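You operate a simulated robot arm through the tools that you are given. There is no shell and no other tool. Be economical: measure what you need, move in short steps, check, and stop when the job is done.

Carry out the task below with a simulated two-armed robot. There is one attempt and no reset: what you move stays moved.

Task
Fetch the pumice stone in holder and set it on the shelf top under the brown frames. Take the dauber with purple grip on the top of the ruler bench and put it away on the top of the laundry ledge. Put the stein on the packing spot away on the counter top by the basin. Close the cube door. Pick up the mallet with green grip with one hand, pass it to the other hand and put it on the top of the book rack. Open the top drawer, put the blue weight from the inside of the top drawer on the purple slab weight and shut the drawer again. Put the green twine cone on the gridded mat away on the top of the wall shelf. Open the second drawer from the top, fetch the piping spool and set it in the inside of the second drawer from the top and shut the drawer again. Take the quarter-yard cloth on the gridded mat and put it away on the quarter-yard cubby. Put the black bookend on top of the sleeve board. Take the blue remnant roll from the mending bench top and put it on the top of the ruler bench. Do these in any order. Set down upright: pumice stone in holder, dauber with purple grip, stein, green twine cone, piping spool, remnant roll.

It is judged by the outcome, as a careful person would: the job done as asked, and still so three seconds after it is handed in. It fails if anything else is knocked over, pushed out of place, dropped, spilled or broken. Flat cloth is picked up by pressing the open fingertips on it (5 to 10 N) and closing them slowly along it; thin cloth reads only 2 to 8 mm in the jaws.

Robot
Two 7-joint arms with three-finger grippers on one trunk, on a base that drives. Base frame: it is fixed to the floor where the robot stands at the start and does not move with it; the origin is under the middle of the robot, x ahead of it, y to its left, z up; the surface under the hand at the start is at about z = 780. Readings come in mm, degrees, newtons and seconds.
The left shoulder is at the start at [82, 126, 1133], the right one opposite. With the tool pointing down near the work surface each hand reaches from about 400 to 840 mm from the robot's upright axis, wherever it stands, measured 20 degrees to its own side. Places, roughly: black bookend (7x11x15 cm) [2300, 5000, 1300]; blue weight (5x5x4 cm) [2300, 3100, 800]; counter top by the basin [2200, -1700, 900]; cube door [-300, 4600, 900]; dauber with purple grip (6x4x7 cm) [500, 700, 800]; green twine cone (8x8x13 cm) [2500, 3100, 1000]; inside of the second drawer [2400, 3200, 600]; mallet with green grip (10x5x11 cm) [200, 5000, 1100]; piping spool (4x4x6 cm) [1700, 3100, 900]; pumice stone in holder (6x8x8 cm) [500, 100, 800]; purple slab weight (7x7x3 cm) [5200, 900, 800]; quarter-yard cloth (6x17x4 cm) [2200, 3500, 900]; quarter-yard cubby (22x18 cm) [60, 4900, 720]; remnant roll [1750, 250, 750]; second drawer [2400, 3200, 600]; shelf top under the brown frames [1100, 4900, 1000]; sleeve board (33x12x13 cm) [2500, 3400, 1000]; stein (14x9x14 cm) [-1000, 3300, 800]; top drawer [2400, 3200, 800]; top of the book rack (68x23 cm) [2100, 4980, 1660]; top of the laundry ledge (20x90 cm) [-1320, -1020, 840]; top of the ruler bench [900, 700, 800]; top of the wall shelf (19x106 cm) [-1340, 4240, 1300]. Payload 2.94 kg a hand.
The tool frame of a hand sits at the grasp point between the pads (the TCP): z along the fingers, y along the line on which they close. The tips reach 30 mm beyond it. The gripper opens to 128 mm. The gripper's body begins 93 mm behind the TCP.
Orientation is told as [roll, pitch, yaw] about the base's x, y, z axes, in that order, counted from this pose: with the fingers straight down and closing along the base's y, the tool's x points along the base's -x, its y along +y and its z along -z.

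Tools
- The arms move only by the tool apply_moves. It takes "left_moves", "right_moves" or both (then of equal length, played together; a hand with none holds still); each is a list that holds one entry, the list of rows, each a list of 7 numbers: the shift along the tool's x, y, z in mm, then the turn, a rotation vector about the tool's x, y, z in degrees, then the opening, from 0 (shut) to 1 (fully open). In form: [[[dx, dy, dz, ax, ay, az, fingers], ...]]. A call has 1 to 8 rows; each row is the pose to reach, as a shift and turn from the pose commanded when the call began, along the tool's axes at that moment. A row lasts 0.2 s, in which the tool goes at most 50 mm and 8.6 degrees; a call with a longer step from one row to the next is refused whole, and so is a gripper value outside its range. Where a pose cannot be reached the arm comes as near as it can. A force on the tool above 40 N (or 10 N above the force at the start of the call, whichever is more), or a blocked arm, ends the call early, and 0.2 s more pass. The fingers move at their own pace and stop on an object; they squeeze with about 32 N. The grip force told is the motor's: it shows also when the fingers shut on nothing. Time passes only in rows, and 0.2 s behind the last, so rows that repeat a pose let the fingers close. It gives the time, the measured TCP pose, the force on the tool (base axes), the opening and the grip force at its end, in the units of the frame above (readings bear some noise), with the torque about the TCP (base axes, N m) and any sound that the robot's microphone picked up, and new pictures: "pictures" is both (left out), scene, wrist or none (wrist: the cameras of the hands that moved).
- Cameras (640 x 400 px; columns grow to the right, rows downward): "scene" is now at [210.6, 39.4, 1299.8]; the picture's right is [0.51, -0.86, 0.00], its down [-0.51, -0.30, -0.81] and it looks along [0.70, 0.41, -0.59] (base axes); focal length 276 px, centre (320, 200). "left" rides on the left gripper at [69, 15, -120] in its tool frame; the picture's right is [-0.22, 0.98, 0.00], its down [-0.82, -0.18, -0.54] and it looks along [-0.53, -0.12, 0.84] (tool axes); focal length 251 px, centre (320, 200). "right" rides on the right gripper at [69, -15, -120] in its tool frame; the picture's right is [0.21, 0.98, 0.00], its down [-0.82, 0.18, -0.54] and it looks along [-0.53, 0.12, 0.84] (tool axes); focal length 251 px, centre (320, 200). There is no depth. A picture from a camera that has moved, and an enlarged one, comes with that camera's place and axes in the base frame and with its lens. The place of the scene camera against the robot may be out by one fixed shift of up to 18 mm in any direction.
- slide_trunk(by): slides the trunk up (or, below 0, down) by that many mm; the arms and the scene camera ride with it, the base frame stays. It gives what a move gives, with no picture.
- base_move(legs): drives the robot by 1 to 6 legs, each [ahead, left, turn to the left] in mm, mm and degrees, along the robot's own axes; the way and the turn of a leg run together, so that a leg with both is an arc; at most 1500 mm and 180 degrees a leg. The arms and the cameras ride along, it lands a little off, and it stops where it bumps. It gives what a move gives, and a new picture of the scene camera.
- aim_head(pan, tilt): turns the head with the scene camera to pan (to the left, within 80 degrees either way) and tilt (down, from -29 to 69), counted from straight ahead of the robot. It gives what a move gives, and a new picture of the scene camera.
- zoom(camera, box): a new picture of the part [left, top, right, bottom] of that camera's present view, enlarged. It takes no simulated time.
- close_job(): hands the job in; it is judged then, once.

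Go step by step. Nothing tells you exact positions but the pictures and the camera data: compare them with the known pose of the tool, close in by small moves and look again before you grip or let go. The budget is 588 turns and 360 pictures, counting those below and the enlarged ones. Unless the task says otherwise, let go and move clear before handing in.

The tools are called after ">>>" by a JSON object that holds its "api" and its "payload". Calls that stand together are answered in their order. apply_moves: Moves the arms, as the interface text tells. Its arguments: {"type":"object","properties":{"left_moves":{"type":"array","items":{"type":"array","items":{"type":"array","items":{"type":"number"}}}},"right_moves":{"type":"array","items":{"type":"array","items":{"type":"array","items":{"type":"number"}}}},"pictures":{"type":"string","enum":["both","scene","wrist","none"]}},"required":[]} The other tools are called the same way: slide_trunk (by) slides the trunk up or down; base_move (legs) drives the base; aim_head (pan, tilt) turns the head that bears the scene camera; zoom (camera, box) takes an enlarged picture of a part of a camera's view; close_job () hands the job in.

At the start:

```text
clock: 0.0
left_tool_pos: [416.3, 560.0, 1108.9]
left_ee_rot: [0.0, 0.0, 0.0]
left_wrist_force: [1.0, -0.5, -0.6]
left_ft_torque: [-0.02, -0.01, 0.0]
left_width: 128.0
left_finger_force: 0.1
right_tool_pos: [556.9, 81.9, 1115.7]
right_ee_rot: [0.1, 0.0, 0.0]
right_wrist_force: [-0.5, -0.6, -0.6]
right_ft_torque: [0.01, -0.02, -0.01]
right_width: 127.9
right_finger_force: 0.1
trunk travel left (down, up): [-350.0, 197.0]
robot x, y, heading: [-1.8, 2.2, -0.1]
head pan, tilt: [37.0, 39.9]
```

scene: 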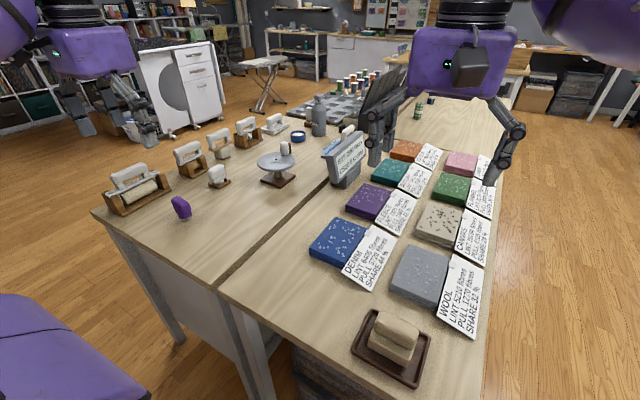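
right: 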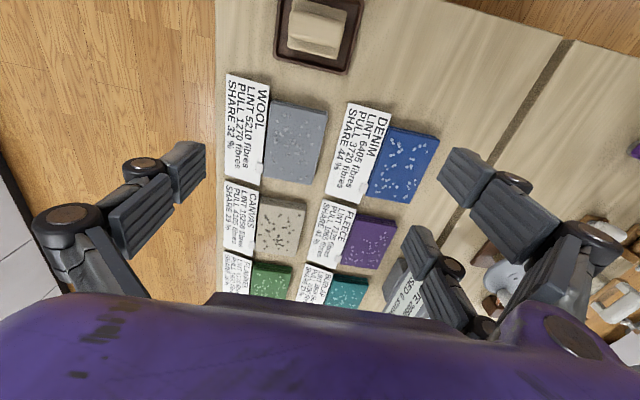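
left: 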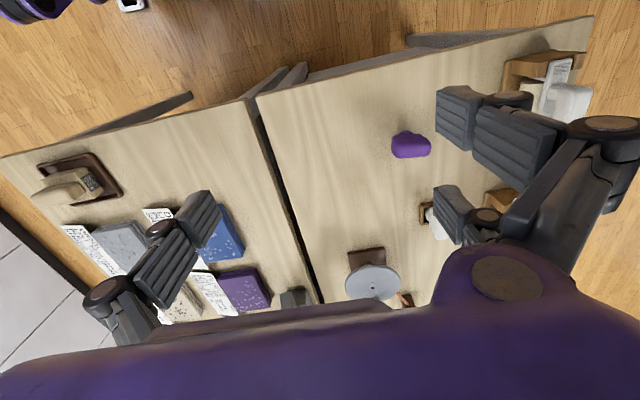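

I'll take a closer look at the pumice stone and the purple dauber first.

>>> {"api": "zoom", "payload": {"camera": "scene", "box": [320, 280, 480, 400]}}

>>> {"api": "zoom", "payload": {"camera": "scene", "box": [90, 100, 330, 250]}}

```text
3.33 times, centred on (400, 340) of scene
camera zoom: at [210.6, 39.4, 1299.8], right [0.51, -0.86, 0.0], down [-0.51, -0.3, -0.81], along [0.7, 0.41, -0.59], focal length 920 px, centre (53, -267)
```

zoom: 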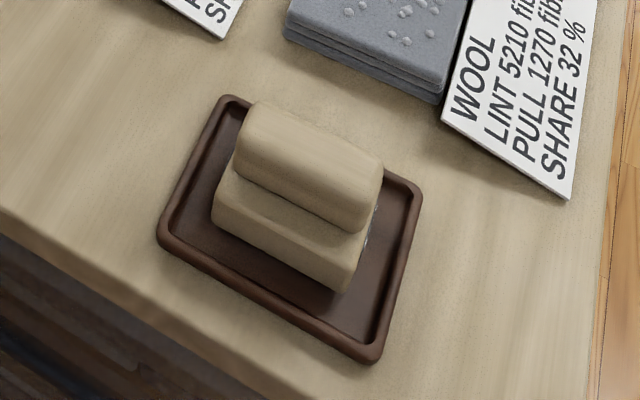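

```text
2.67 times, centred on (210, 175) of scene
camera zoom: at [210.6, 39.4, 1299.8], right [0.51, -0.86, 0.0], down [-0.51, -0.3, -0.81], along [0.7, 0.41, -0.59], focal length 736 px, centre (613, 267)
```

zoom: 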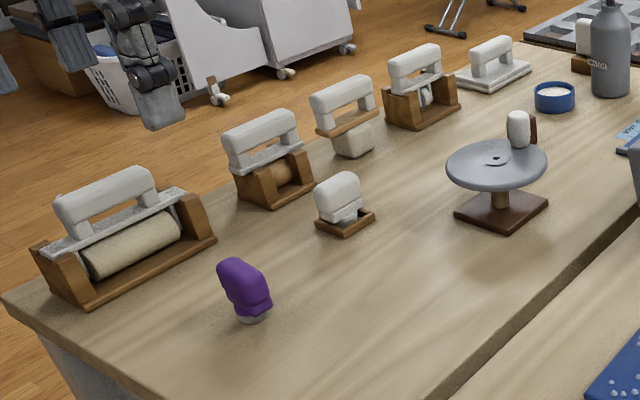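

The pumice sits in a tray at about [485, 55], its long side along y. The dauber is at about [550, 705]. I'll pan the head to map the room before I drive anywhere.

>>> {"api": "aim_head", "payload": {"pan": 70, "tilt": 12}}

>>> {"api": "aim_head", "payload": {"pan": -5, "tilt": 15}}

>>> {"api": "aim_head", "payload": {"pan": -80, "tilt": 15}}

```text
clock: 1.0
left_tool_pos: [417.3, 560.1, 1107.1]
left_ee_rot: [0.0, -0.1, 0.1]
left_wrist_force: [-0.2, -0.3, 0.0]
left_ft_torque: [-0.01, -0.01, 0.02]
left_width: 127.8
left_finger_force: 0.0
right_tool_pos: [557.9, 82.6, 1115.9]
right_ee_rot: [-0.1, 0.0, 0.0]
right_wrist_force: [-0.3, -0.2, -0.1]
right_ft_torque: [0.03, 0.01, -0.03]
right_width: 127.8
right_finger_force: 0.0
trunk travel left (down, up): [-350.0, 197.0]
robot x, y, heading: [-0.3, 1.4, -0.0]
head pan, tilt: [70.0, 12.0]
camera scene: at [167.3, 82.6, 1338.4], right [0.94, -0.34, 0.0], down [-0.07, -0.2, -0.98], along [0.34, 0.92, -0.21], focal length 276 px, centre (320, 200)
```

scene: 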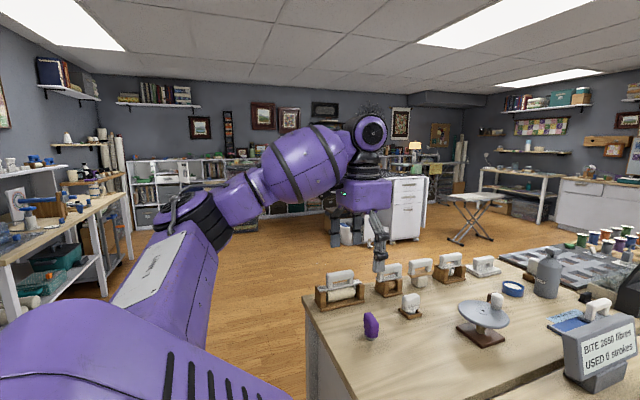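

```text
clock: 2.5
left_tool_pos: [417.2, 559.5, 1108.4]
left_ee_rot: [0.1, 0.0, 0.0]
left_wrist_force: [-0.5, -0.1, 0.1]
left_ft_torque: [0.0, 0.02, 0.01]
left_width: 127.9
left_finger_force: 0.0
right_tool_pos: [557.1, 82.4, 1115.2]
right_ee_rot: [0.0, 0.0, 0.0]
right_wrist_force: [-0.8, 0.2, 0.0]
right_ft_torque: [-0.04, 0.01, 0.0]
right_width: 128.1
right_finger_force: 0.0
trunk travel left (down, up): [-350.0, 197.0]
robot x, y, heading: [1.7, -0.0, -0.0]
head pan, tilt: [-5.0, 15.0]
camera scene: at [228.4, -13.1, 1333.6], right [-0.09, -1.0, 0.0], down [-0.26, 0.02, -0.97], along [0.96, -0.08, -0.26], focal length 276 px, centre (320, 200)
```

scene: 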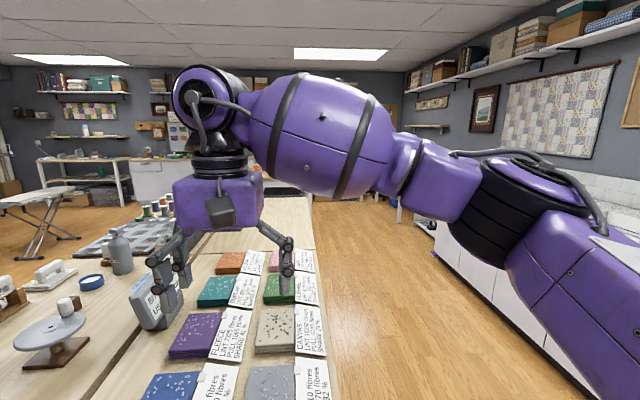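

```text
clock: 3.9
left_tool_pos: [417.8, 560.9, 1107.6]
left_ee_rot: [0.0, -0.1, 0.0]
left_wrist_force: [-0.2, 0.4, -0.4]
left_ft_torque: [0.02, 0.0, 0.04]
left_width: 128.0
left_finger_force: 0.1
right_tool_pos: [557.4, 81.5, 1115.9]
right_ee_rot: [0.0, 0.0, 0.0]
right_wrist_force: [0.0, -0.4, 0.0]
right_ft_torque: [-0.01, 0.0, 0.01]
right_width: 128.0
right_finger_force: 0.0
trunk travel left (down, up): [-350.0, 197.0]
robot x, y, heading: [-0.6, -2.2, -0.3]
head pan, tilt: [-80.0, 15.0]
camera scene: at [151.7, -97.0, 1333.6], right [-0.98, -0.17, 0.0], down [-0.05, 0.25, -0.97], along [0.17, -0.95, -0.26], focal length 276 px, centre (320, 200)
```

scene: 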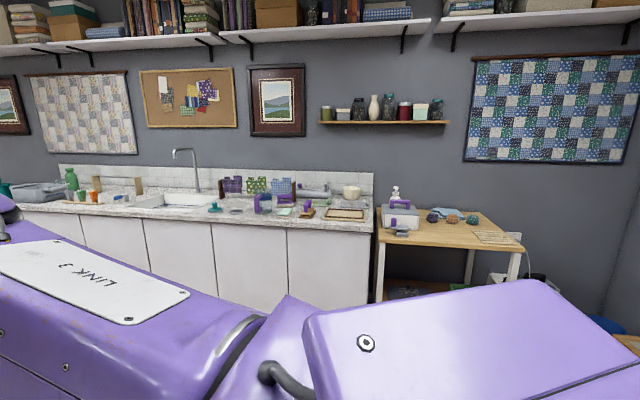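

The room is mapped roughly: the white drawer cabinet is ahead and to the left, the basin counter is to the right. I'll bring the right hand over the pumice and check with its wrist camera.

>>> {"api": "apply_moves", "payload": {"right_moves": [[[25, -6, 40, 0, 0, 0, 1], [50, -12, 80, 0, 0, 0, 1], [76, -18, 115, 0, 0, 0, 1], [76, -18, 155, 0, 0, 0, 1], [76, -18, 175, 0, 0, 0, 1]]], "pictures": "wrist"}}

>>> {"api": "aim_head", "payload": {"pan": 0, "tilt": 50}}

```text
clock: 5.1
left_tool_pos: [416.8, 560.3, 1107.7]
left_ee_rot: [0.0, 0.0, 0.0]
left_wrist_force: [0.2, -0.3, -0.4]
left_ft_torque: [-0.01, 0.01, -0.02]
left_width: 128.0
left_finger_force: 0.0
right_tool_pos: [479.5, 63.0, 941.8]
right_ee_rot: [0.0, -0.1, 0.1]
right_wrist_force: [0.3, 0.3, 0.6]
right_ft_torque: [-0.01, 0.02, 0.03]
right_width: 127.9
right_finger_force: 0.1
trunk travel left (down, up): [-350.0, 197.0]
robot x, y, heading: [-1.6, -1.8, -0.1]
head pan, tilt: [-80.0, 15.0]
camera right: at [412.0, 49.0, 1062.0], right [-0.21, 0.98, 0.0], down [0.82, 0.18, 0.54], along [0.53, 0.12, -0.84], focal length 251 px, centre (320, 200)
```

right: 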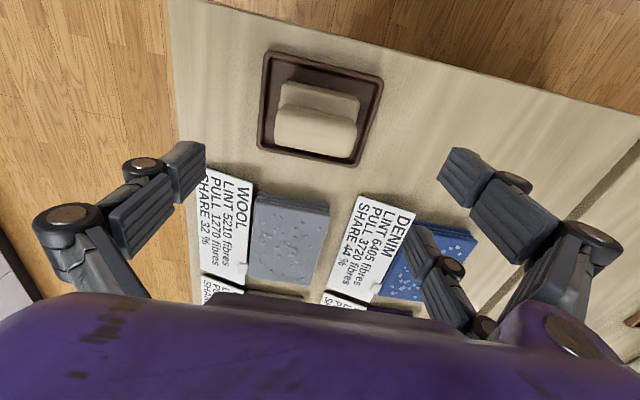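

```text
clock: 6.7
left_tool_pos: [417.0, 560.3, 1107.3]
left_ee_rot: [-0.1, 0.0, 0.0]
left_wrist_force: [-0.1, 0.0, 1.0]
left_ft_torque: [-0.03, 0.01, -0.02]
left_width: 128.2
left_finger_force: 0.1
right_tool_pos: [480.1, 63.9, 942.2]
right_ee_rot: [0.0, 0.0, 0.0]
right_wrist_force: [0.5, -0.1, 0.4]
right_ft_torque: [0.0, 0.01, 0.04]
right_width: 127.9
right_finger_force: 0.0
trunk travel left (down, up): [-350.0, 197.0]
robot x, y, heading: [0.3, 1.5, 0.0]
head pan, tilt: [0.0, 50.0]
camera scene: at [212.4, -5.1, 1279.9], right [0.0, -1.0, 0.0], down [-0.77, 0.0, -0.64], along [0.64, 0.0, -0.77], focal length 276 px, centre (320, 200)
```

scene: 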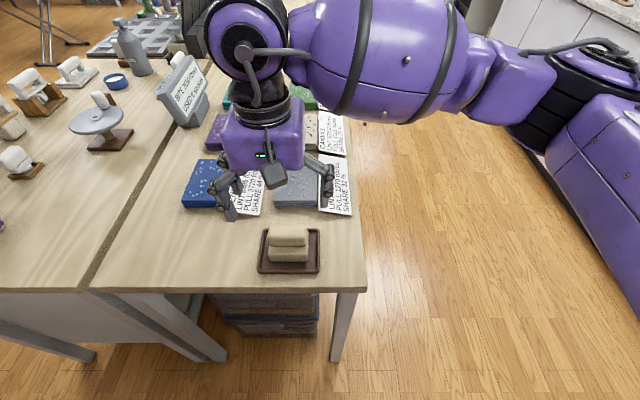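

The stone's handle is centred near [476, 61], with its top around z 860. I'll lower the hand over it and close slowly.

>>> {"api": "apply_moves", "payload": {"right_moves": [[[4, -2, 40, 0, 0, 0, 1], [4, -2, 80, 0, 0, 0, 1], [4, -2, 106, 0, 0, 0, 1], [4, -2, 106, 0, 0, 0, 1]]], "pictures": "both"}}

```text
clock: 7.7
left_tool_pos: [417.3, 560.4, 1106.2]
left_ee_rot: [0.0, 0.0, -0.1]
left_wrist_force: [-0.5, -0.6, -0.5]
left_ft_torque: [0.01, -0.01, -0.03]
left_width: 127.9
left_finger_force: 0.0
right_tool_pos: [477.5, 62.4, 833.2]
right_ee_rot: [-0.1, -0.1, 0.0]
right_wrist_force: [-0.1, 0.3, -0.1]
right_ft_torque: [0.04, -0.02, -0.01]
right_width: 128.1
right_finger_force: 0.0
trunk travel left (down, up): [-350.0, 197.0]
robot x, y, heading: [3.2, -0.5, 0.2]
head pan, tilt: [0.0, 50.0]
camera scene: at [212.3, -5.0, 1279.9], right [0.0, -1.0, 0.0], down [-0.77, 0.0, -0.64], along [0.64, 0.0, -0.77], focal length 276 px, centre (320, 200)
camera right: at [408.9, 48.0, 955.4], right [-0.21, 0.98, 0.0], down [0.82, 0.18, 0.54], along [0.53, 0.12, -0.84], focal length 251 px, centre (320, 200)
```

scene: 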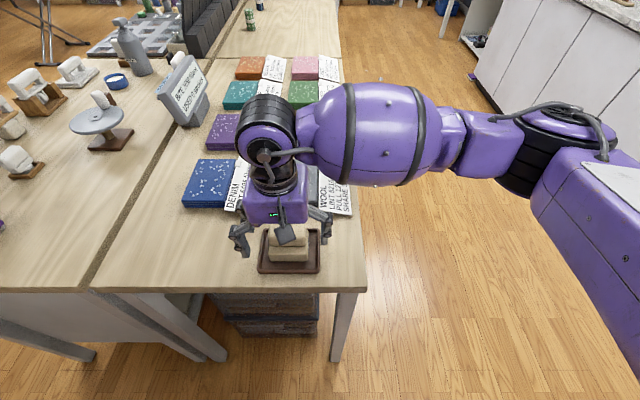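
right: 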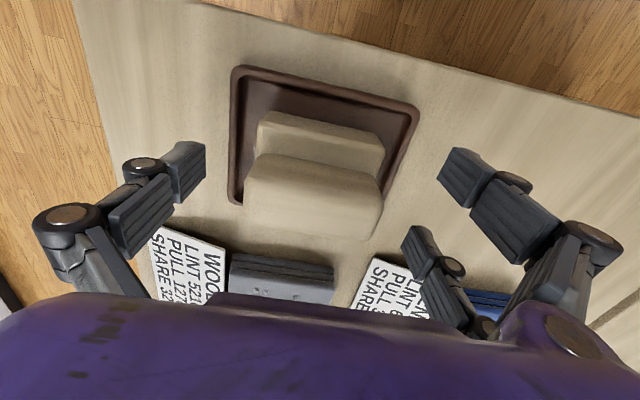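

The handle is between the fingers and well centred. Closing now.

>>> {"api": "apply_moves", "payload": {"right_moves": [[[1, -2, 0, 0, 0, 0, 0.7], [1, -2, 0, 0, 0, 0, 0.4], [1, -2, 0, 0, 0, 0, 0.3], [1, -2, 0, 0, 0, 0, 0.2], [1, -2, 0, 0, 0, 0, 0.2]]], "pictures": "wrist"}}

```text
clock: 8.8
left_tool_pos: [416.2, 560.7, 1107.2]
left_ee_rot: [0.1, 0.1, 0.1]
left_wrist_force: [0.1, 0.1, -0.1]
left_ft_torque: [0.01, 0.01, 0.0]
left_width: 127.9
left_finger_force: 0.1
right_tool_pos: [475.7, 60.2, 835.0]
right_ee_rot: [0.0, -0.1, 0.0]
right_wrist_force: [-0.8, 0.9, 1.4]
right_ft_torque: [-0.12, -0.01, -0.02]
right_width: 73.3
right_finger_force: 31.3
trunk travel left (down, up): [-350.0, 197.0]
robot x, y, heading: [1.0, 1.6, -0.1]
head pan, tilt: [0.0, 50.0]
camera right: at [408.2, 45.6, 955.6], right [-0.21, 0.98, 0.0], down [0.82, 0.18, 0.54], along [0.53, 0.12, -0.84], focal length 251 px, centre (320, 200)
```

right: 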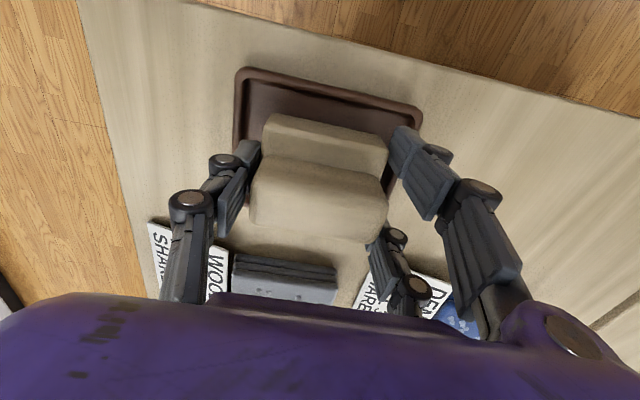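

The pumice is gripped at 73 mm. I'll lift it and check the dauber with the left hand.

>>> {"api": "apply_moves", "payload": {"right_moves": [[[1, -2, -20, 0, 0, 0, 0.2], [1, -2, -60, 0, 0, 0, 0.2], [1, -2, -110, 0, 0, 0, 0.2], [1, -2, -160, 0, 0, 0, 0.2], [1, -2, -200, 0, 0, 0, 0.2]]], "left_moves": [[[0, 0, 20, 0, 0, 0, 1], [-10, 20, 50, 0, 0, 0, 1], [-20, 30, 90, 0, 0, 0, 1], [-40, 40, 120, 0, 0, 0, 1], [-70, 60, 150, 0, 0, 0, 1]]], "pictures": "both"}}

```text
clock: 10.1
left_tool_pos: [489.1, 619.2, 954.6]
left_ee_rot: [0.0, 0.0, -0.2]
left_wrist_force: [0.6, 0.3, -0.6]
left_ft_torque: [-0.04, -0.02, -0.03]
left_width: 127.6
left_finger_force: 0.0
right_tool_pos: [474.9, 58.5, 1034.2]
right_ee_rot: [0.1, 0.1, -0.1]
right_wrist_force: [1.0, -0.3, -1.6]
right_ft_torque: [0.01, 0.02, -0.01]
right_width: 73.5
right_finger_force: 32.0
trunk travel left (down, up): [-350.0, 197.0]
robot x, y, heading: [5.6, -1.4, 0.1]
head pan, tilt: [0.0, 50.0]
camera scene: at [213.4, -4.5, 1279.7], right [0.0, -1.0, 0.0], down [-0.77, 0.0, -0.64], along [0.64, 0.0, -0.77], focal length 276 px, centre (320, 200)
camera right: at [407.3, 43.1, 1155.3], right [-0.21, 0.98, 0.0], down [0.82, 0.18, 0.54], along [0.53, 0.12, -0.84], focal length 251 px, centre (320, 200)
camera left: at [420.8, 635.8, 1074.3], right [0.22, 0.98, 0.0], down [0.82, -0.18, 0.54], along [0.53, -0.12, -0.84], focal length 251 px, centre (320, 200)
```

scene: 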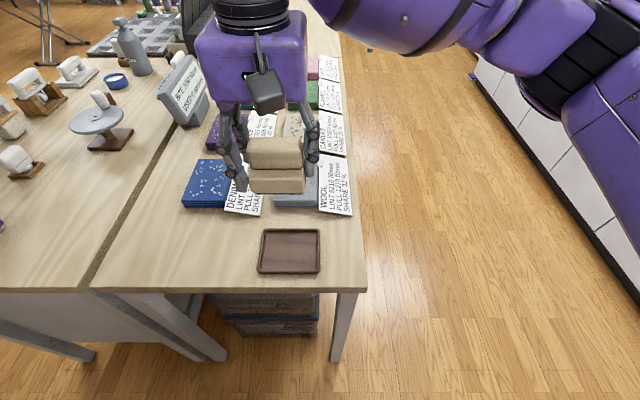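
right: 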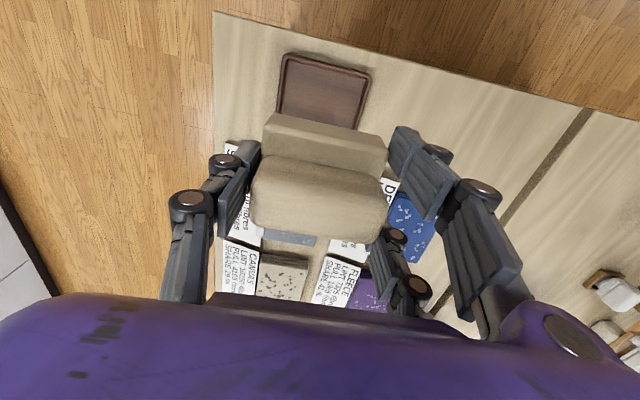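
left: 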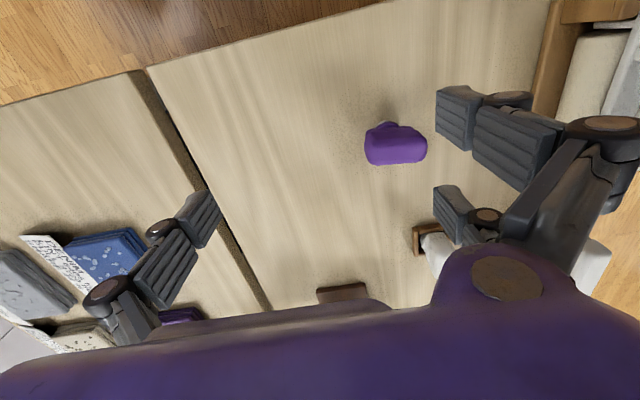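

The pumice is up. Next I'll fetch the remnant roll with the left hand: raise it, drive down the aisle south of the bench and look.

>>> {"api": "apply_moves", "payload": {"left_moves": [[[20, -20, -45, 0, 0, 0, 1], [50, -50, -90, 0, 0, 0, 1], [80, -90, -120, 0, 0, 0, 1], [80, -140, -150, 0, 0, 0, 1], [80, -190, -150, 0, 0, 0, 1]]], "pictures": "none"}}

>>> {"api": "base_move", "payload": {"legs": [[0, -600, 0], [1000, 0, 0]]}}

>>> {"api": "aim_head", "payload": {"pan": 45, "tilt": 35}}

```text
refused: row 1 steps farther than a row can; nothing moved
```

```text
clock: 20.5
left_tool_pos: [1476.5, 13.9, 957.3]
left_ee_rot: [-0.1, 0.0, -0.2]
left_wrist_force: [-0.1, 0.7, 0.4]
left_ft_torque: [-0.05, -0.03, 0.04]
left_width: 128.0
left_finger_force: 0.1
right_tool_pos: [1462.1, -548.3, 1035.1]
right_ee_rot: [-0.1, 0.0, -0.1]
right_wrist_force: [0.3, 0.7, -1.7]
right_ft_torque: [0.02, 0.02, 0.03]
right_width: 73.3
right_finger_force: 32.1
trunk travel left (down, up): [-350.0, 197.0]
robot x, y, heading: [984.2, -606.5, -0.2]
head pan, tilt: [0.0, 50.0]
camera scene: at [1199.5, -610.5, 1279.9], right [0.0, -1.0, 0.0], down [-0.77, 0.0, -0.64], along [0.64, 0.0, -0.77], focal length 276 px, centre (320, 200)
```

scene: 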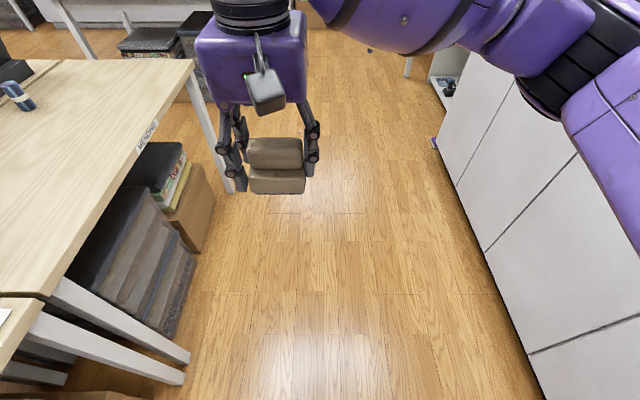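

```text
clock: 21.7
left_tool_pos: [1477.8, 13.5, 956.8]
left_ee_rot: [0.0, 0.1, -0.2]
left_wrist_force: [0.9, 0.7, 0.0]
left_ft_torque: [0.01, -0.01, 0.01]
left_width: 127.8
left_finger_force: 0.0
right_tool_pos: [1462.3, -549.4, 1035.0]
right_ee_rot: [0.0, 0.0, -0.1]
right_wrist_force: [-0.1, -0.5, -1.5]
right_ft_torque: [-0.02, -0.01, 0.01]
right_width: 73.5
right_finger_force: 32.4
trunk travel left (down, up): [-350.0, 197.0]
robot x, y, heading: [988.0, -608.4, -0.1]
head pan, tilt: [45.0, 35.0]
camera scene: at [1184.9, -548.2, 1301.6], right [0.7, -0.71, 0.0], down [-0.41, -0.4, -0.82], along [0.58, 0.58, -0.57], focal length 276 px, centre (320, 200)
```

scene: 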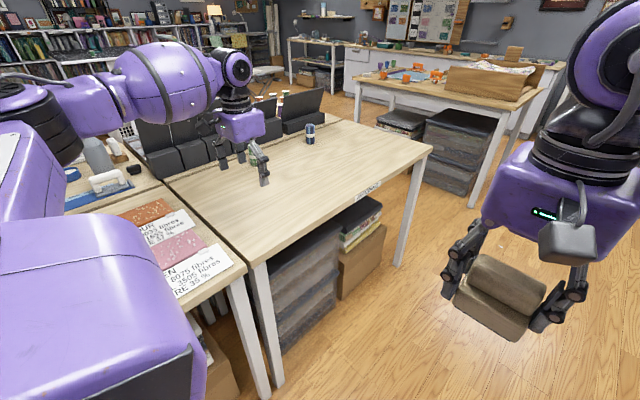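

I can see a blue roll standing on the mending bench at about [2100, 450], but other rolls may be hidden behind the arm. I'll zoom in to check.

>>> {"api": "zoom", "payload": {"camera": "scene", "box": [200, 80, 360, 200]}}

>>> {"api": "apply_moves", "payload": {"left_moves": [[[20, 0, -40, 0, 0, 0, 1], [50, -10, -75, 0, 0, 0, 1], [80, -30, -105, 0, 0, 0, 1], [100, -60, -130, 0, 0, 0, 1], [120, -90, -150, 0, 0, 0, 1]]], "pictures": "both"}}

```text
3.33 times, centred on (280, 140) of scene
camera zoom: at [1184.9, -548.2, 1301.6], right [0.7, -0.71, 0.0], down [-0.41, -0.4, -0.82], along [0.58, 0.58, -0.57], focal length 920 px, centre (453, 400)
```

zoom: 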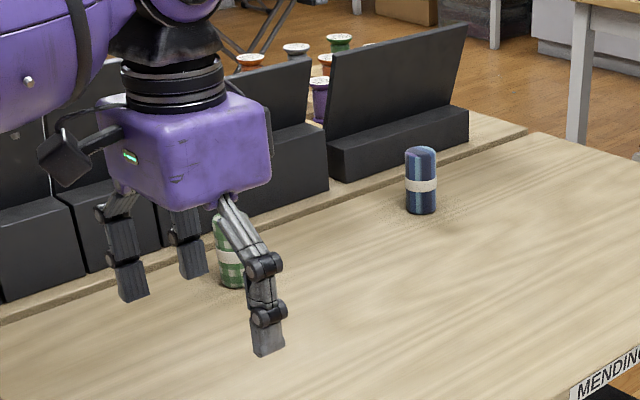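

```text
clock: 22.9
left_tool_pos: [1353.9, -77.1, 1106.3]
left_ee_rot: [-0.1, 0.0, 0.0]
left_wrist_force: [0.3, -0.7, 1.0]
left_ft_torque: [0.0, -0.06, -0.03]
left_width: 128.1
left_finger_force: 0.0
right_tool_pos: [1460.6, -548.9, 1033.9]
right_ee_rot: [0.0, 0.0, -0.1]
right_wrist_force: [1.1, -0.3, -1.7]
right_ft_torque: [0.02, 0.01, 0.0]
right_width: 73.5
right_finger_force: 32.3
trunk travel left (down, up): [-350.0, 197.0]
robot x, y, heading: [986.4, -605.4, -0.2]
head pan, tilt: [45.0, 35.0]
camera scene: at [1183.8, -549.1, 1301.8], right [0.71, -0.71, 0.0], down [-0.41, -0.4, -0.82], along [0.58, 0.58, -0.57], focal length 276 px, centre (320, 200)
camera left: at [1286.0, -61.5, 1224.9], right [0.22, 0.98, 0.0], down [0.82, -0.18, 0.54], along [0.53, -0.12, -0.84], focal length 251 px, centre (320, 200)
```

scene: 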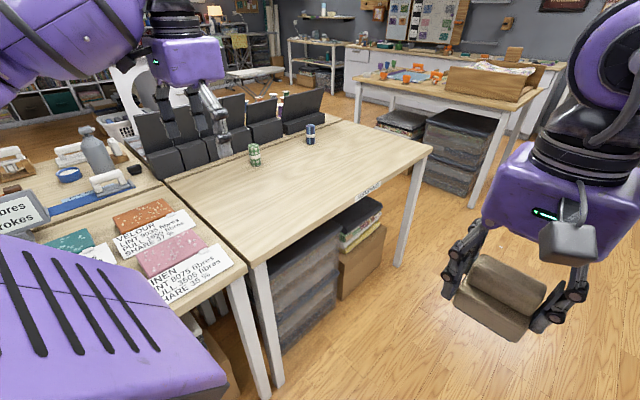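
left: 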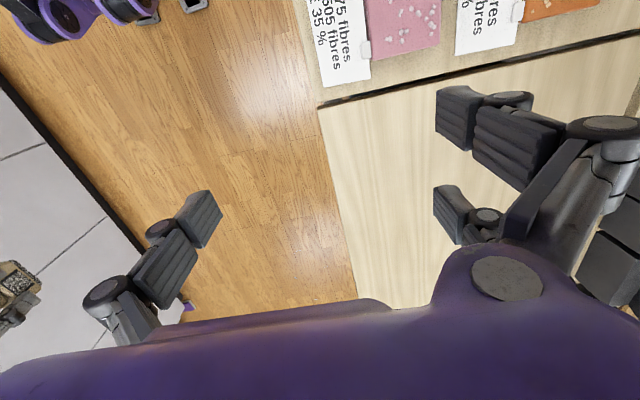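

Two rolls stand on the mending bench, green and blue; the blue one is near [2040, 370]. I'll drive on and turn left to face it.

>>> {"api": "base_move", "payload": {"legs": [[1000, 0, 0], [0, 0, 90]]}}

```text
clock: 31.7
left_tool_pos: [1427.4, -233.5, 1104.9]
left_ee_rot: [0.0, 0.0, 88.8]
left_wrist_force: [-0.6, 0.1, -0.3]
left_ft_torque: [-0.01, 0.01, 0.0]
left_width: 127.8
left_finger_force: 0.1
right_tool_pos: [1903.1, -134.5, 1033.8]
right_ee_rot: [-0.1, 0.0, 88.8]
right_wrist_force: [0.0, 0.1, -2.1]
right_ft_torque: [-0.03, 0.05, 0.01]
right_width: 73.5
right_finger_force: 32.1
trunk travel left (down, up): [-350.0, 197.0]
robot x, y, heading: [1949.9, -610.0, 88.9]
head pan, tilt: [45.0, 35.0]
camera scene: at [1903.3, -428.6, 1301.6], right [0.72, 0.69, 0.0], down [0.4, -0.41, -0.82], along [-0.57, 0.59, -0.57], focal length 276 px, centre (320, 200)
```

scene: 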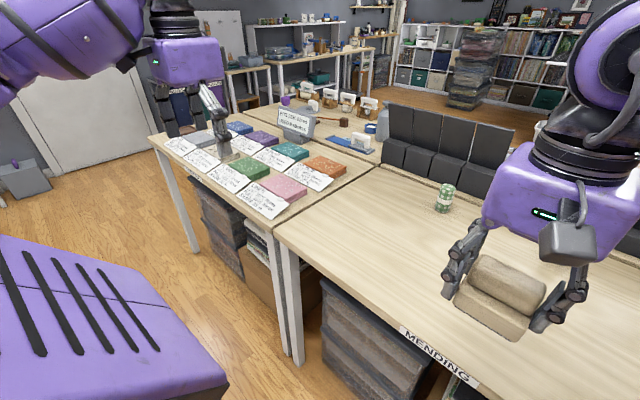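

The green roll is at about [1695, 350]; the blue one is hidden behind the right hand. I'll shift right and closer and look ahead.

>>> {"api": "base_move", "payload": {"legs": [[130, -200, 1]]}}

>>> {"api": "aim_head", "payload": {"pan": 30, "tilt": 45}}

```text
clock: 34.0
left_tool_pos: [1619.8, -112.0, 1105.2]
left_ee_rot: [-0.1, 0.0, 89.8]
left_wrist_force: [0.4, -0.5, 0.3]
left_ft_torque: [-0.01, 0.02, 0.02]
left_width: 127.9
left_finger_force: 0.0
right_tool_pos: [2092.5, -7.3, 1035.1]
right_ee_rot: [0.0, 0.1, 89.8]
right_wrist_force: [0.1, 0.2, -1.7]
right_ft_torque: [-0.02, 0.03, 0.0]
right_width: 73.6
right_finger_force: 31.4
trunk travel left (down, up): [-350.0, 197.0]
robot x, y, heading: [2147.7, -480.3, 89.9]
head pan, tilt: [45.0, 35.0]
camera scene: at [2098.6, -300.3, 1301.6], right [0.71, 0.7, 0.0], down [0.4, -0.41, -0.82], along [-0.58, 0.58, -0.57], focal length 276 px, centre (320, 200)
```

scene: 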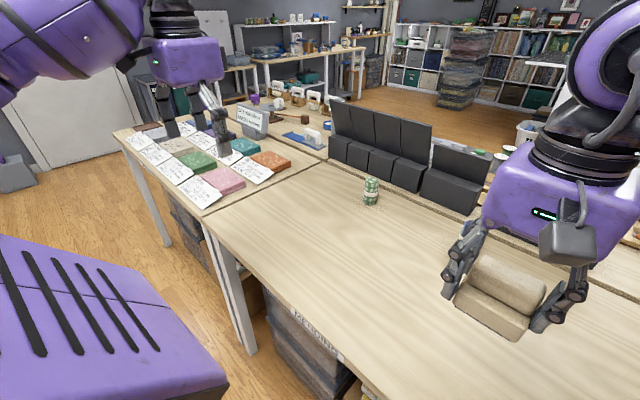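

```text
clock: 34.8
left_tool_pos: [1619.5, -112.9, 1104.6]
left_ee_rot: [0.1, -0.1, 89.7]
left_wrist_force: [0.1, -0.5, 0.2]
left_ft_torque: [0.0, 0.02, -0.02]
left_width: 127.8
left_finger_force: 0.0
right_tool_pos: [2093.1, -7.0, 1034.9]
right_ee_rot: [0.0, 0.0, 89.7]
right_wrist_force: [-0.7, 0.2, -1.6]
right_ft_torque: [0.0, -0.01, -0.01]
right_width: 73.5
right_finger_force: 32.0
trunk travel left (down, up): [-350.0, 197.0]
robot x, y, heading: [2147.5, -480.9, 89.6]
head pan, tilt: [30.0, 45.0]
camera scene: at [2120.0, -292.4, 1286.8], right [0.87, 0.5, 0.0], down [0.35, -0.61, -0.71], along [-0.35, 0.61, -0.71], focal length 276 px, centre (320, 200)
```

scene: 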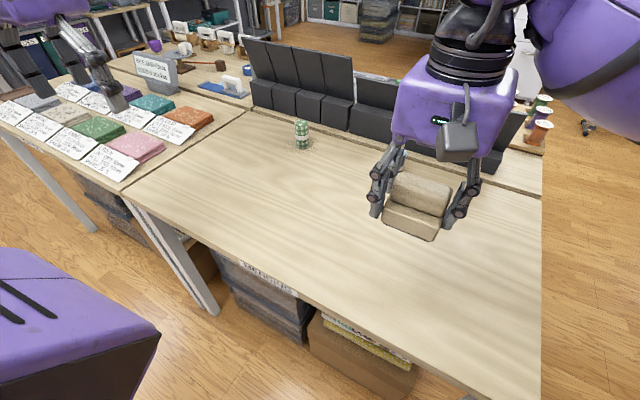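

The right hand blocks the view, so I'll move it to the right and bring the left hand inward.

>>> {"api": "apply_moves", "payload": {"right_moves": [[[0, -48, -10, 0, 0, 0, 0.2], [0, -96, -20, 0, 0, 0, 0.2], [0, -144, -30, 0, 0, 0, 0.2], [0, -190, -40, 0, 0, 0, 0.2], [0, -230, -40, 0, 0, 0, 0.2]]], "left_moves": [[[-30, -30, 0, 0, 0, 0, 1], [-65, -65, 0, 0, 0, 0, 1], [-100, -95, 0, 0, 0, 0, 1], [-135, -130, 0, 0, 0, 0, 1], [-165, -160, 0, 0, 0, 0, 1]]], "pictures": "both"}}

```text
clock: 36.0
left_tool_pos: [1784.8, 53.2, 1106.2]
left_ee_rot: [0.1, -0.2, 89.8]
left_wrist_force: [1.2, -0.7, 0.3]
left_ft_torque: [-0.01, 0.03, -0.02]
left_width: 128.2
left_finger_force: 0.1
right_tool_pos: [2327.2, -7.9, 1076.1]
right_ee_rot: [0.1, 0.0, 89.8]
right_wrist_force: [0.5, -0.3, -2.0]
right_ft_torque: [0.0, 0.03, 0.02]
right_width: 73.5
right_finger_force: 32.2
trunk travel left (down, up): [-350.0, 197.0]
robot x, y, heading: [2150.0, -481.3, 90.0]
head pan, tilt: [30.0, 45.0]
camera scene: at [2102.7, -309.2, 1286.3], right [0.66, 0.75, 0.0], down [0.53, -0.47, -0.7], along [-0.53, 0.46, -0.71], focal length 276 px, centre (320, 200)
camera right: at [2343.5, -77.1, 1196.4], right [-0.98, -0.21, 0.0], down [-0.18, 0.82, 0.54], along [-0.12, 0.53, -0.84], focal length 251 px, centre (320, 200)
camera left: at [1769.7, -15.7, 1225.7], right [-0.98, 0.22, 0.0], down [0.18, 0.82, 0.54], along [0.12, 0.53, -0.84], focal length 251 px, centre (320, 200)
```

scene: 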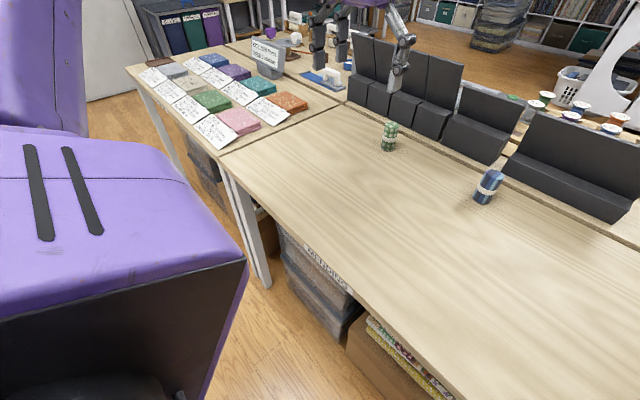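
right: 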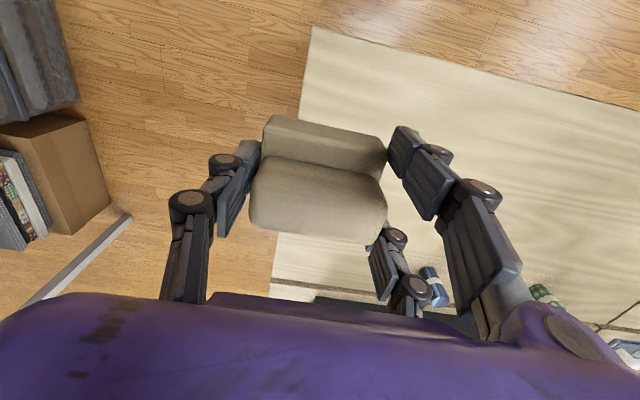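
left: 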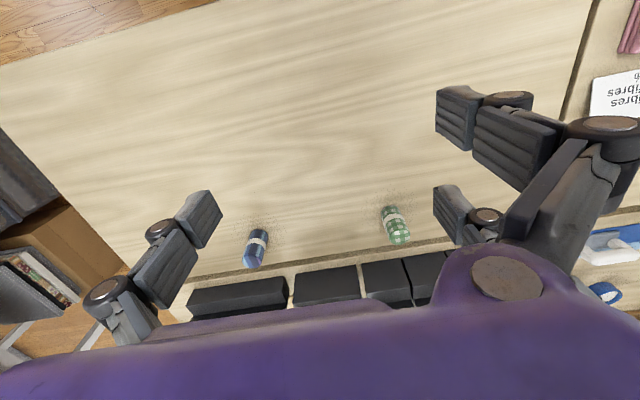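

The blue roll stands at about [2004, 350], top near z 845. It's at the limit of reach, so I'll move the base 60 mm closer.

>>> {"api": "base_move", "payload": {"legs": [[60, 0, 0]]}}

>>> {"api": "apply_moves", "payload": {"left_moves": [[[-35, -35, 0, 0, 0, 0, 1], [-70, -70, 10, 0, 0, 0, 1], [-105, -105, 20, 0, 0, 0, 1], [-140, -140, 30, 0, 0, 0, 1], [-170, -170, 50, 0, 0, 0, 1], [-195, -200, 70, 0, 0, 0, 1], [-215, -215, 90, 0, 0, 0, 1], [-225, -219, 110, 0, 0, 0, 1]]], "pictures": "wrist"}}

```text
clock: 37.0
left_tool_pos: [1783.0, 113.0, 1104.8]
left_ee_rot: [0.0, 0.1, 89.7]
left_wrist_force: [0.4, -0.3, -0.2]
left_ft_torque: [-0.02, 0.01, 0.02]
left_width: 128.1
left_finger_force: 0.1
right_tool_pos: [2324.1, 52.5, 1075.1]
right_ee_rot: [0.1, -0.1, 89.8]
right_wrist_force: [1.1, 0.6, -2.8]
right_ft_torque: [-0.09, 0.03, 0.01]
right_width: 73.6
right_finger_force: 31.6
trunk travel left (down, up): [-350.0, 197.0]
robot x, y, heading: [2149.5, -420.6, 89.9]
head pan, tilt: [30.0, 45.0]
camera scene: at [2100.3, -249.0, 1286.4], right [0.66, 0.75, 0.0], down [0.53, -0.47, -0.7], along [-0.53, 0.47, -0.71], focal length 276 px, centre (320, 200)
```

scene: 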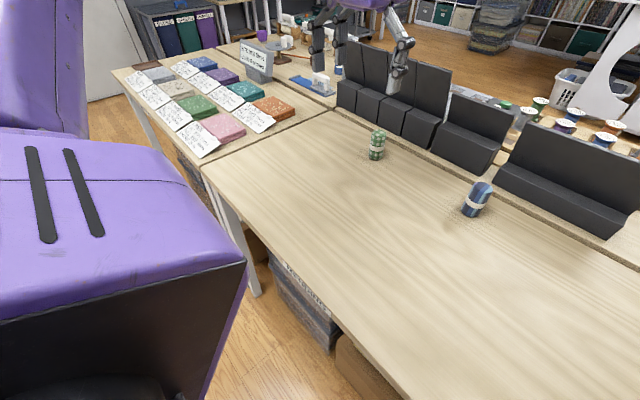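

```text
refused: row 2 steps farther than a row can; nothing moved
```

Row steps must stay under 50 mm; I'll resend with smaller ones.

>>> {"api": "apply_moves", "payload": {"left_moves": [[[-30, -28, 15, 0, 0, 0, 1], [-60, -56, 30, 0, 0, 0, 1], [-90, -84, 45, 0, 0, 0, 1], [-120, -112, 60, 0, 0, 0, 1], [-150, -140, 75, 0, 0, 0, 1], [-180, -168, 90, 0, 0, 0, 1], [-205, -195, 100, 0, 0, 0, 1], [-227, -219, 110, 0, 0, 0, 1]]], "pictures": "wrist"}}

```text
clock: 38.8
left_tool_pos: [1902.1, 239.7, 1041.9]
left_ee_rot: [0.0, 0.0, 89.8]
left_wrist_force: [-0.1, -0.9, 0.3]
left_ft_torque: [0.02, 0.01, 0.02]
left_width: 128.0
left_finger_force: 0.0
left hand out of reach, approached as far as the arm can: row 5, 6, 7, 8
right_tool_pos: [2325.4, 50.6, 1077.1]
right_ee_rot: [0.0, -0.1, 89.9]
right_wrist_force: [-0.3, -0.1, -1.9]
right_ft_torque: [0.01, -0.01, -0.03]
right_width: 73.6
right_finger_force: 31.6
trunk travel left (down, up): [-350.0, 197.0]
robot x, y, heading: [2148.2, -421.7, 89.5]
head pan, tilt: [30.0, 45.0]
camera left: at [1887.3, 171.5, 1160.3], right [-0.98, 0.22, 0.0], down [0.18, 0.82, 0.54], along [0.12, 0.53, -0.84], focal length 251 px, centre (320, 200)
```

left: 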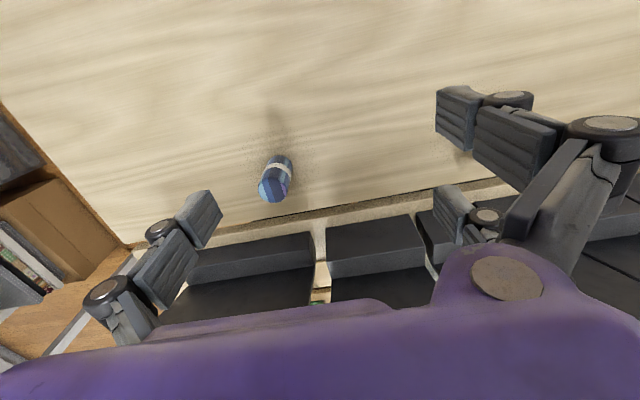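

The arm ran out of reach at this height. I'll lower the hand, where the reach is longer, and move closer to the roll at about [1995, 338].

>>> {"api": "apply_moves", "payload": {"left_moves": [[[0, 0, 45, 0, 0, 0, 1], [-10, -10, 90, 0, 0, 0, 1], [-35, -35, 110, 0, 0, 0, 1], [-65, -65, 110, 0, 0, 0, 1], [-98, -93, 110, 0, 0, 0, 1]]], "pictures": "wrist"}}

```text
clock: 40.0
left_tool_pos: [1924.2, 229.2, 929.9]
left_ee_rot: [-0.1, -0.2, 90.0]
left_wrist_force: [-0.1, 0.3, 1.5]
left_ft_torque: [-0.05, 0.0, 0.01]
left_width: 127.7
left_finger_force: 0.1
left hand out of reach, approached as far as the arm can: row 2, 3, 4, 5
right_tool_pos: [2324.6, 52.5, 1075.8]
right_ee_rot: [0.1, 0.0, 89.8]
right_wrist_force: [-0.1, -0.6, -2.9]
right_ft_torque: [-0.03, 0.01, -0.02]
right_width: 73.7
right_finger_force: 32.0
trunk travel left (down, up): [-350.0, 197.0]
robot x, y, heading: [2148.1, -421.9, 89.6]
head pan, tilt: [30.0, 45.0]
camera left: at [1908.7, 159.4, 1047.4], right [-0.98, 0.21, 0.0], down [0.18, 0.82, 0.54], along [0.12, 0.53, -0.84], focal length 251 px, centre (320, 200)
```

left: 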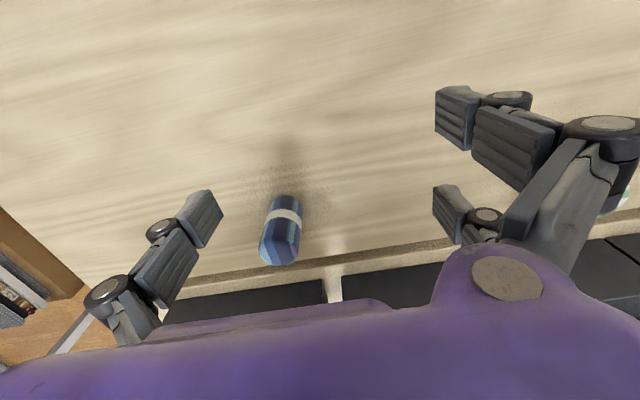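

The reach from here stops at about 690 mm from the axis. I'll come to the roll from the bench's open east end instead, raising the left hand first.

>>> {"api": "apply_moves", "payload": {"left_moves": [[[30, 0, -35, 0, 0, 0, 1], [60, 0, -75, 0, 0, 0, 1], [95, 10, -110, 0, 0, 0, 1], [130, 20, -140, 0, 0, 0, 1], [170, 30, -160, 0, 0, 0, 1], [210, 40, -180, 0, 0, 0, 1], [250, 50, -190, 0, 0, 0, 1]]], "right_moves": [[[0, 30, -10, 0, 0, 0, 0.2], [0, 60, -10, 0, 0, 0, 0.2], [0, 90, -10, 0, 0, 0, 0.2], [0, 120, -10, 0, 0, 0, 0.2], [0, 120, -10, 0, 0, 0, 0.2], [0, 120, -10, 0, 0, 0, 0.2], [0, 120, -10, 0, 0, 0, 0.2]]], "pictures": "none"}}

>>> {"api": "base_move", "payload": {"legs": [[-200, 0, 0], [0, -650, 0], [0, 0, 90], [0, -900, 0]]}}

```text
refused: row 3 steps farther than a row can; nothing moved
```

```text
clock: 58.8
left_tool_pos: [2150.3, 17.2, 927.8]
left_ee_rot: [-0.1, 0.0, -179.1]
left_wrist_force: [-0.1, 0.0, -0.2]
left_ft_torque: [0.01, -0.01, -0.02]
left_width: 128.1
left_finger_force: 0.1
right_tool_pos: [2321.2, 421.3, 1076.3]
right_ee_rot: [0.0, 0.1, -179.3]
right_wrist_force: [0.2, -0.5, -1.9]
right_ft_torque: [-0.02, -0.05, 0.01]
right_width: 73.7
right_finger_force: 31.8
trunk travel left (down, up): [-350.0, 197.0]
robot x, y, heading: [2797.2, 251.0, -179.4]
head pan, tilt: [30.0, 45.0]
camera scene: at [2614.0, 204.0, 1286.8], right [-0.51, 0.86, 0.0], down [0.61, 0.36, -0.71], along [-0.61, -0.36, -0.71], focal length 276 px, centre (320, 200)
```

scene: 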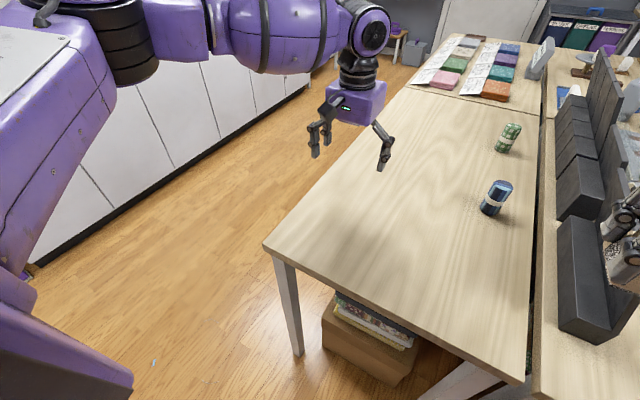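

The roll is in clear view from here, near [1985, 337]. I'll raise both hands a little before closing in with the base.

>>> {"api": "apply_moves", "payload": {"left_moves": [[[0, 0, -25, 0, 0, 0, 1], [0, 0, -50, 0, 0, 0, 1], [0, 0, -80, 0, 0, 0, 1]]], "right_moves": [[[30, 0, -20, 0, 0, 0, 0.2], [60, 0, -50, 0, 0, 0, 0.2], [90, 0, -80, 0, 0, 0, 0.2]]], "pictures": "none"}}

```text
clock: 59.6
left_tool_pos: [2152.5, 16.0, 1007.9]
left_ee_rot: [0.1, -0.2, -179.1]
left_wrist_force: [0.7, -0.4, -0.2]
left_ft_torque: [0.02, 0.02, 0.02]
left_width: 128.1
left_finger_force: 0.0
right_tool_pos: [2415.0, 419.3, 1155.4]
right_ee_rot: [0.0, -0.1, -179.4]
right_wrist_force: [1.0, -0.2, -2.2]
right_ft_torque: [-0.03, 0.02, -0.02]
right_width: 73.9
right_finger_force: 31.9
trunk travel left (down, up): [-350.0, 197.0]
robot x, y, heading: [2796.9, 251.6, -179.4]
head pan, tilt: [30.0, 45.0]
```

>>> {"api": "base_move", "payload": {"legs": [[110, -290, -0.6]]}}

```text
clock: 62.7
left_tool_pos: [2038.0, 310.2, 1008.4]
left_ee_rot: [0.0, 0.0, -179.9]
left_wrist_force: [0.2, 0.1, -0.1]
left_ft_torque: [-0.02, -0.02, -0.01]
left_width: 128.1
left_finger_force: 0.0
right_tool_pos: [2305.7, 708.3, 1155.7]
right_ee_rot: [0.0, 0.0, 180.0]
right_wrist_force: [-0.4, -0.1, -2.3]
right_ft_torque: [-0.01, -0.01, -0.02]
right_width: 73.5
right_finger_force: 32.2
trunk travel left (down, up): [-350.0, 197.0]
robot x, y, heading: [2687.9, 543.2, 179.8]
head pan, tilt: [30.0, 45.0]
camera scene: at [2504.3, 493.1, 1286.8], right [-0.5, 0.87, 0.0], down [0.61, 0.35, -0.71], along [-0.61, -0.35, -0.71], focal length 276 px, centre (320, 200)
```

scene: 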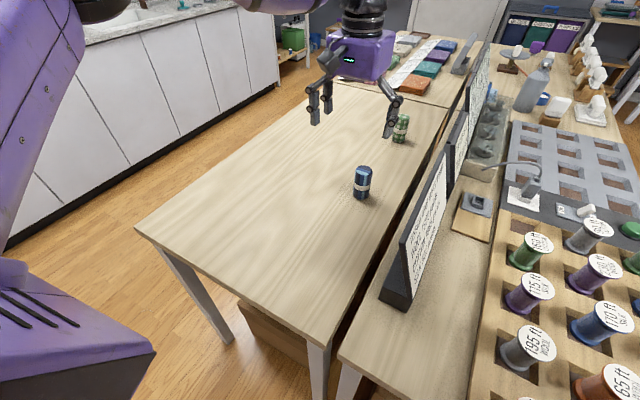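

The left hand is nearly over the roll. I'll move above it and look through the wrist camera.

>>> {"api": "apply_moves", "payload": {"left_moves": [[[-25, -12, 10, 0, 0, 0, 1], [-45, -22, 40, 0, 0, 0, 1], [-45, -22, 60, 0, 0, 0, 1]]], "pictures": "wrist"}}

```text
clock: 63.5
left_tool_pos: [2028.7, 301.3, 947.1]
left_ee_rot: [-0.1, 0.0, -179.7]
left_wrist_force: [-0.2, -1.1, -0.4]
left_ft_torque: [0.05, -0.01, 0.02]
left_width: 127.5
left_finger_force: 0.2
left hand out of reach, approached as far as the arm can: row 1, 2, 3
right_tool_pos: [2302.9, 707.1, 1153.2]
right_ee_rot: [-0.1, 0.2, 180.0]
right_wrist_force: [-0.1, -0.4, -2.2]
right_ft_torque: [0.04, -0.07, -0.01]
right_width: 73.8
right_finger_force: 31.9
trunk travel left (down, up): [-350.0, 197.0]
robot x, y, heading: [2687.0, 539.0, 180.3]
head pan, tilt: [30.0, 45.0]
camera left: at [2098.3, 285.6, 1066.0], right [-0.21, -0.98, 0.0], down [-0.82, 0.18, 0.54], along [-0.53, 0.12, -0.84], focal length 251 px, centre (320, 200)
```

left: 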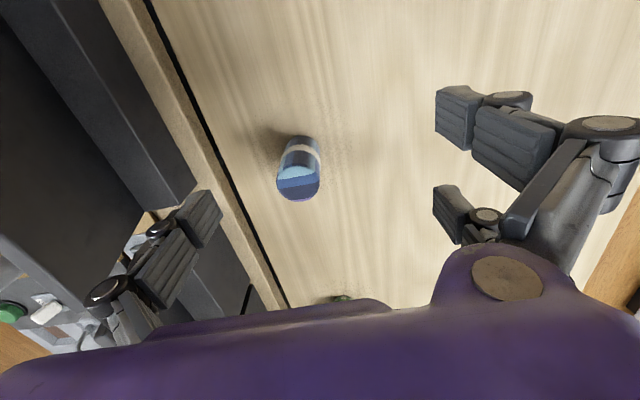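

The reach ends at about 700 mm again and the roll is 50 mm beyond, at [1977, 337]. I'll move the base a bit closer.

>>> {"api": "base_move", "payload": {"legs": [[60, -30, -0.3]]}}

```text
clock: 64.5
left_tool_pos: [1971.1, 333.7, 948.1]
left_ee_rot: [0.0, 0.0, 180.0]
left_wrist_force: [0.5, 0.1, -0.5]
left_ft_torque: [-0.02, -0.03, -0.01]
left_width: 127.9
left_finger_force: 0.1
right_tool_pos: [2247.0, 741.1, 1154.9]
right_ee_rot: [0.1, -0.1, 179.8]
right_wrist_force: [-0.2, -0.5, -2.2]
right_ft_torque: [0.03, -0.03, 0.01]
right_width: 73.4
right_finger_force: 32.5
trunk travel left (down, up): [-350.0, 197.0]
robot x, y, heading: [2627.5, 566.6, 179.6]
head pan, tilt: [30.0, 45.0]
camera scene: at [2444.4, 523.6, 1286.7], right [-0.5, 0.87, 0.0], down [0.61, 0.35, -0.71], along [-0.61, -0.35, -0.71], focal length 276 px, centre (320, 200)
```

scene: 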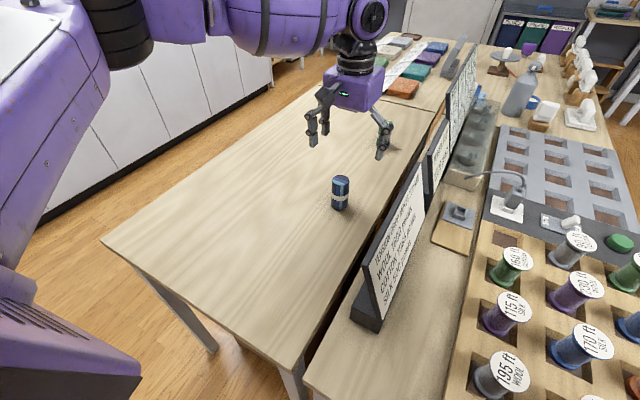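

>>> {"api": "apply_moves", "payload": {"left_moves": [[[2, 0, 15, 0, 0, 0, 1], [4, 0, 30, 0, 0, 0, 1], [4, 0, 40, 0, 0, 0, 1]]], "pictures": "wrist"}}

```text
clock: 65.3
left_tool_pos: [1975.9, 332.5, 908.3]
left_ee_rot: [-0.2, 0.1, 179.8]
left_wrist_force: [0.2, -0.2, -0.2]
left_ft_torque: [0.0, 0.02, -0.01]
left_width: 127.9
left_finger_force: 0.1
right_tool_pos: [2246.6, 739.1, 1155.0]
right_ee_rot: [0.0, 0.1, 179.7]
right_wrist_force: [0.3, 0.1, -1.9]
right_ft_torque: [0.0, 0.03, 0.01]
right_width: 73.5
right_finger_force: 32.0
trunk travel left (down, up): [-350.0, 197.0]
robot x, y, heading: [2626.4, 566.0, 179.8]
head pan, tilt: [30.0, 45.0]
camera left: at [2044.5, 316.5, 1027.2], right [-0.22, -0.98, 0.0], down [-0.82, 0.18, 0.54], along [-0.53, 0.12, -0.84], focal length 251 px, centre (320, 200)
```

left: 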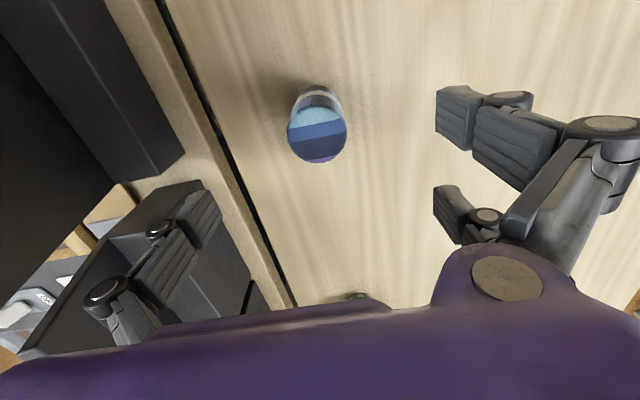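

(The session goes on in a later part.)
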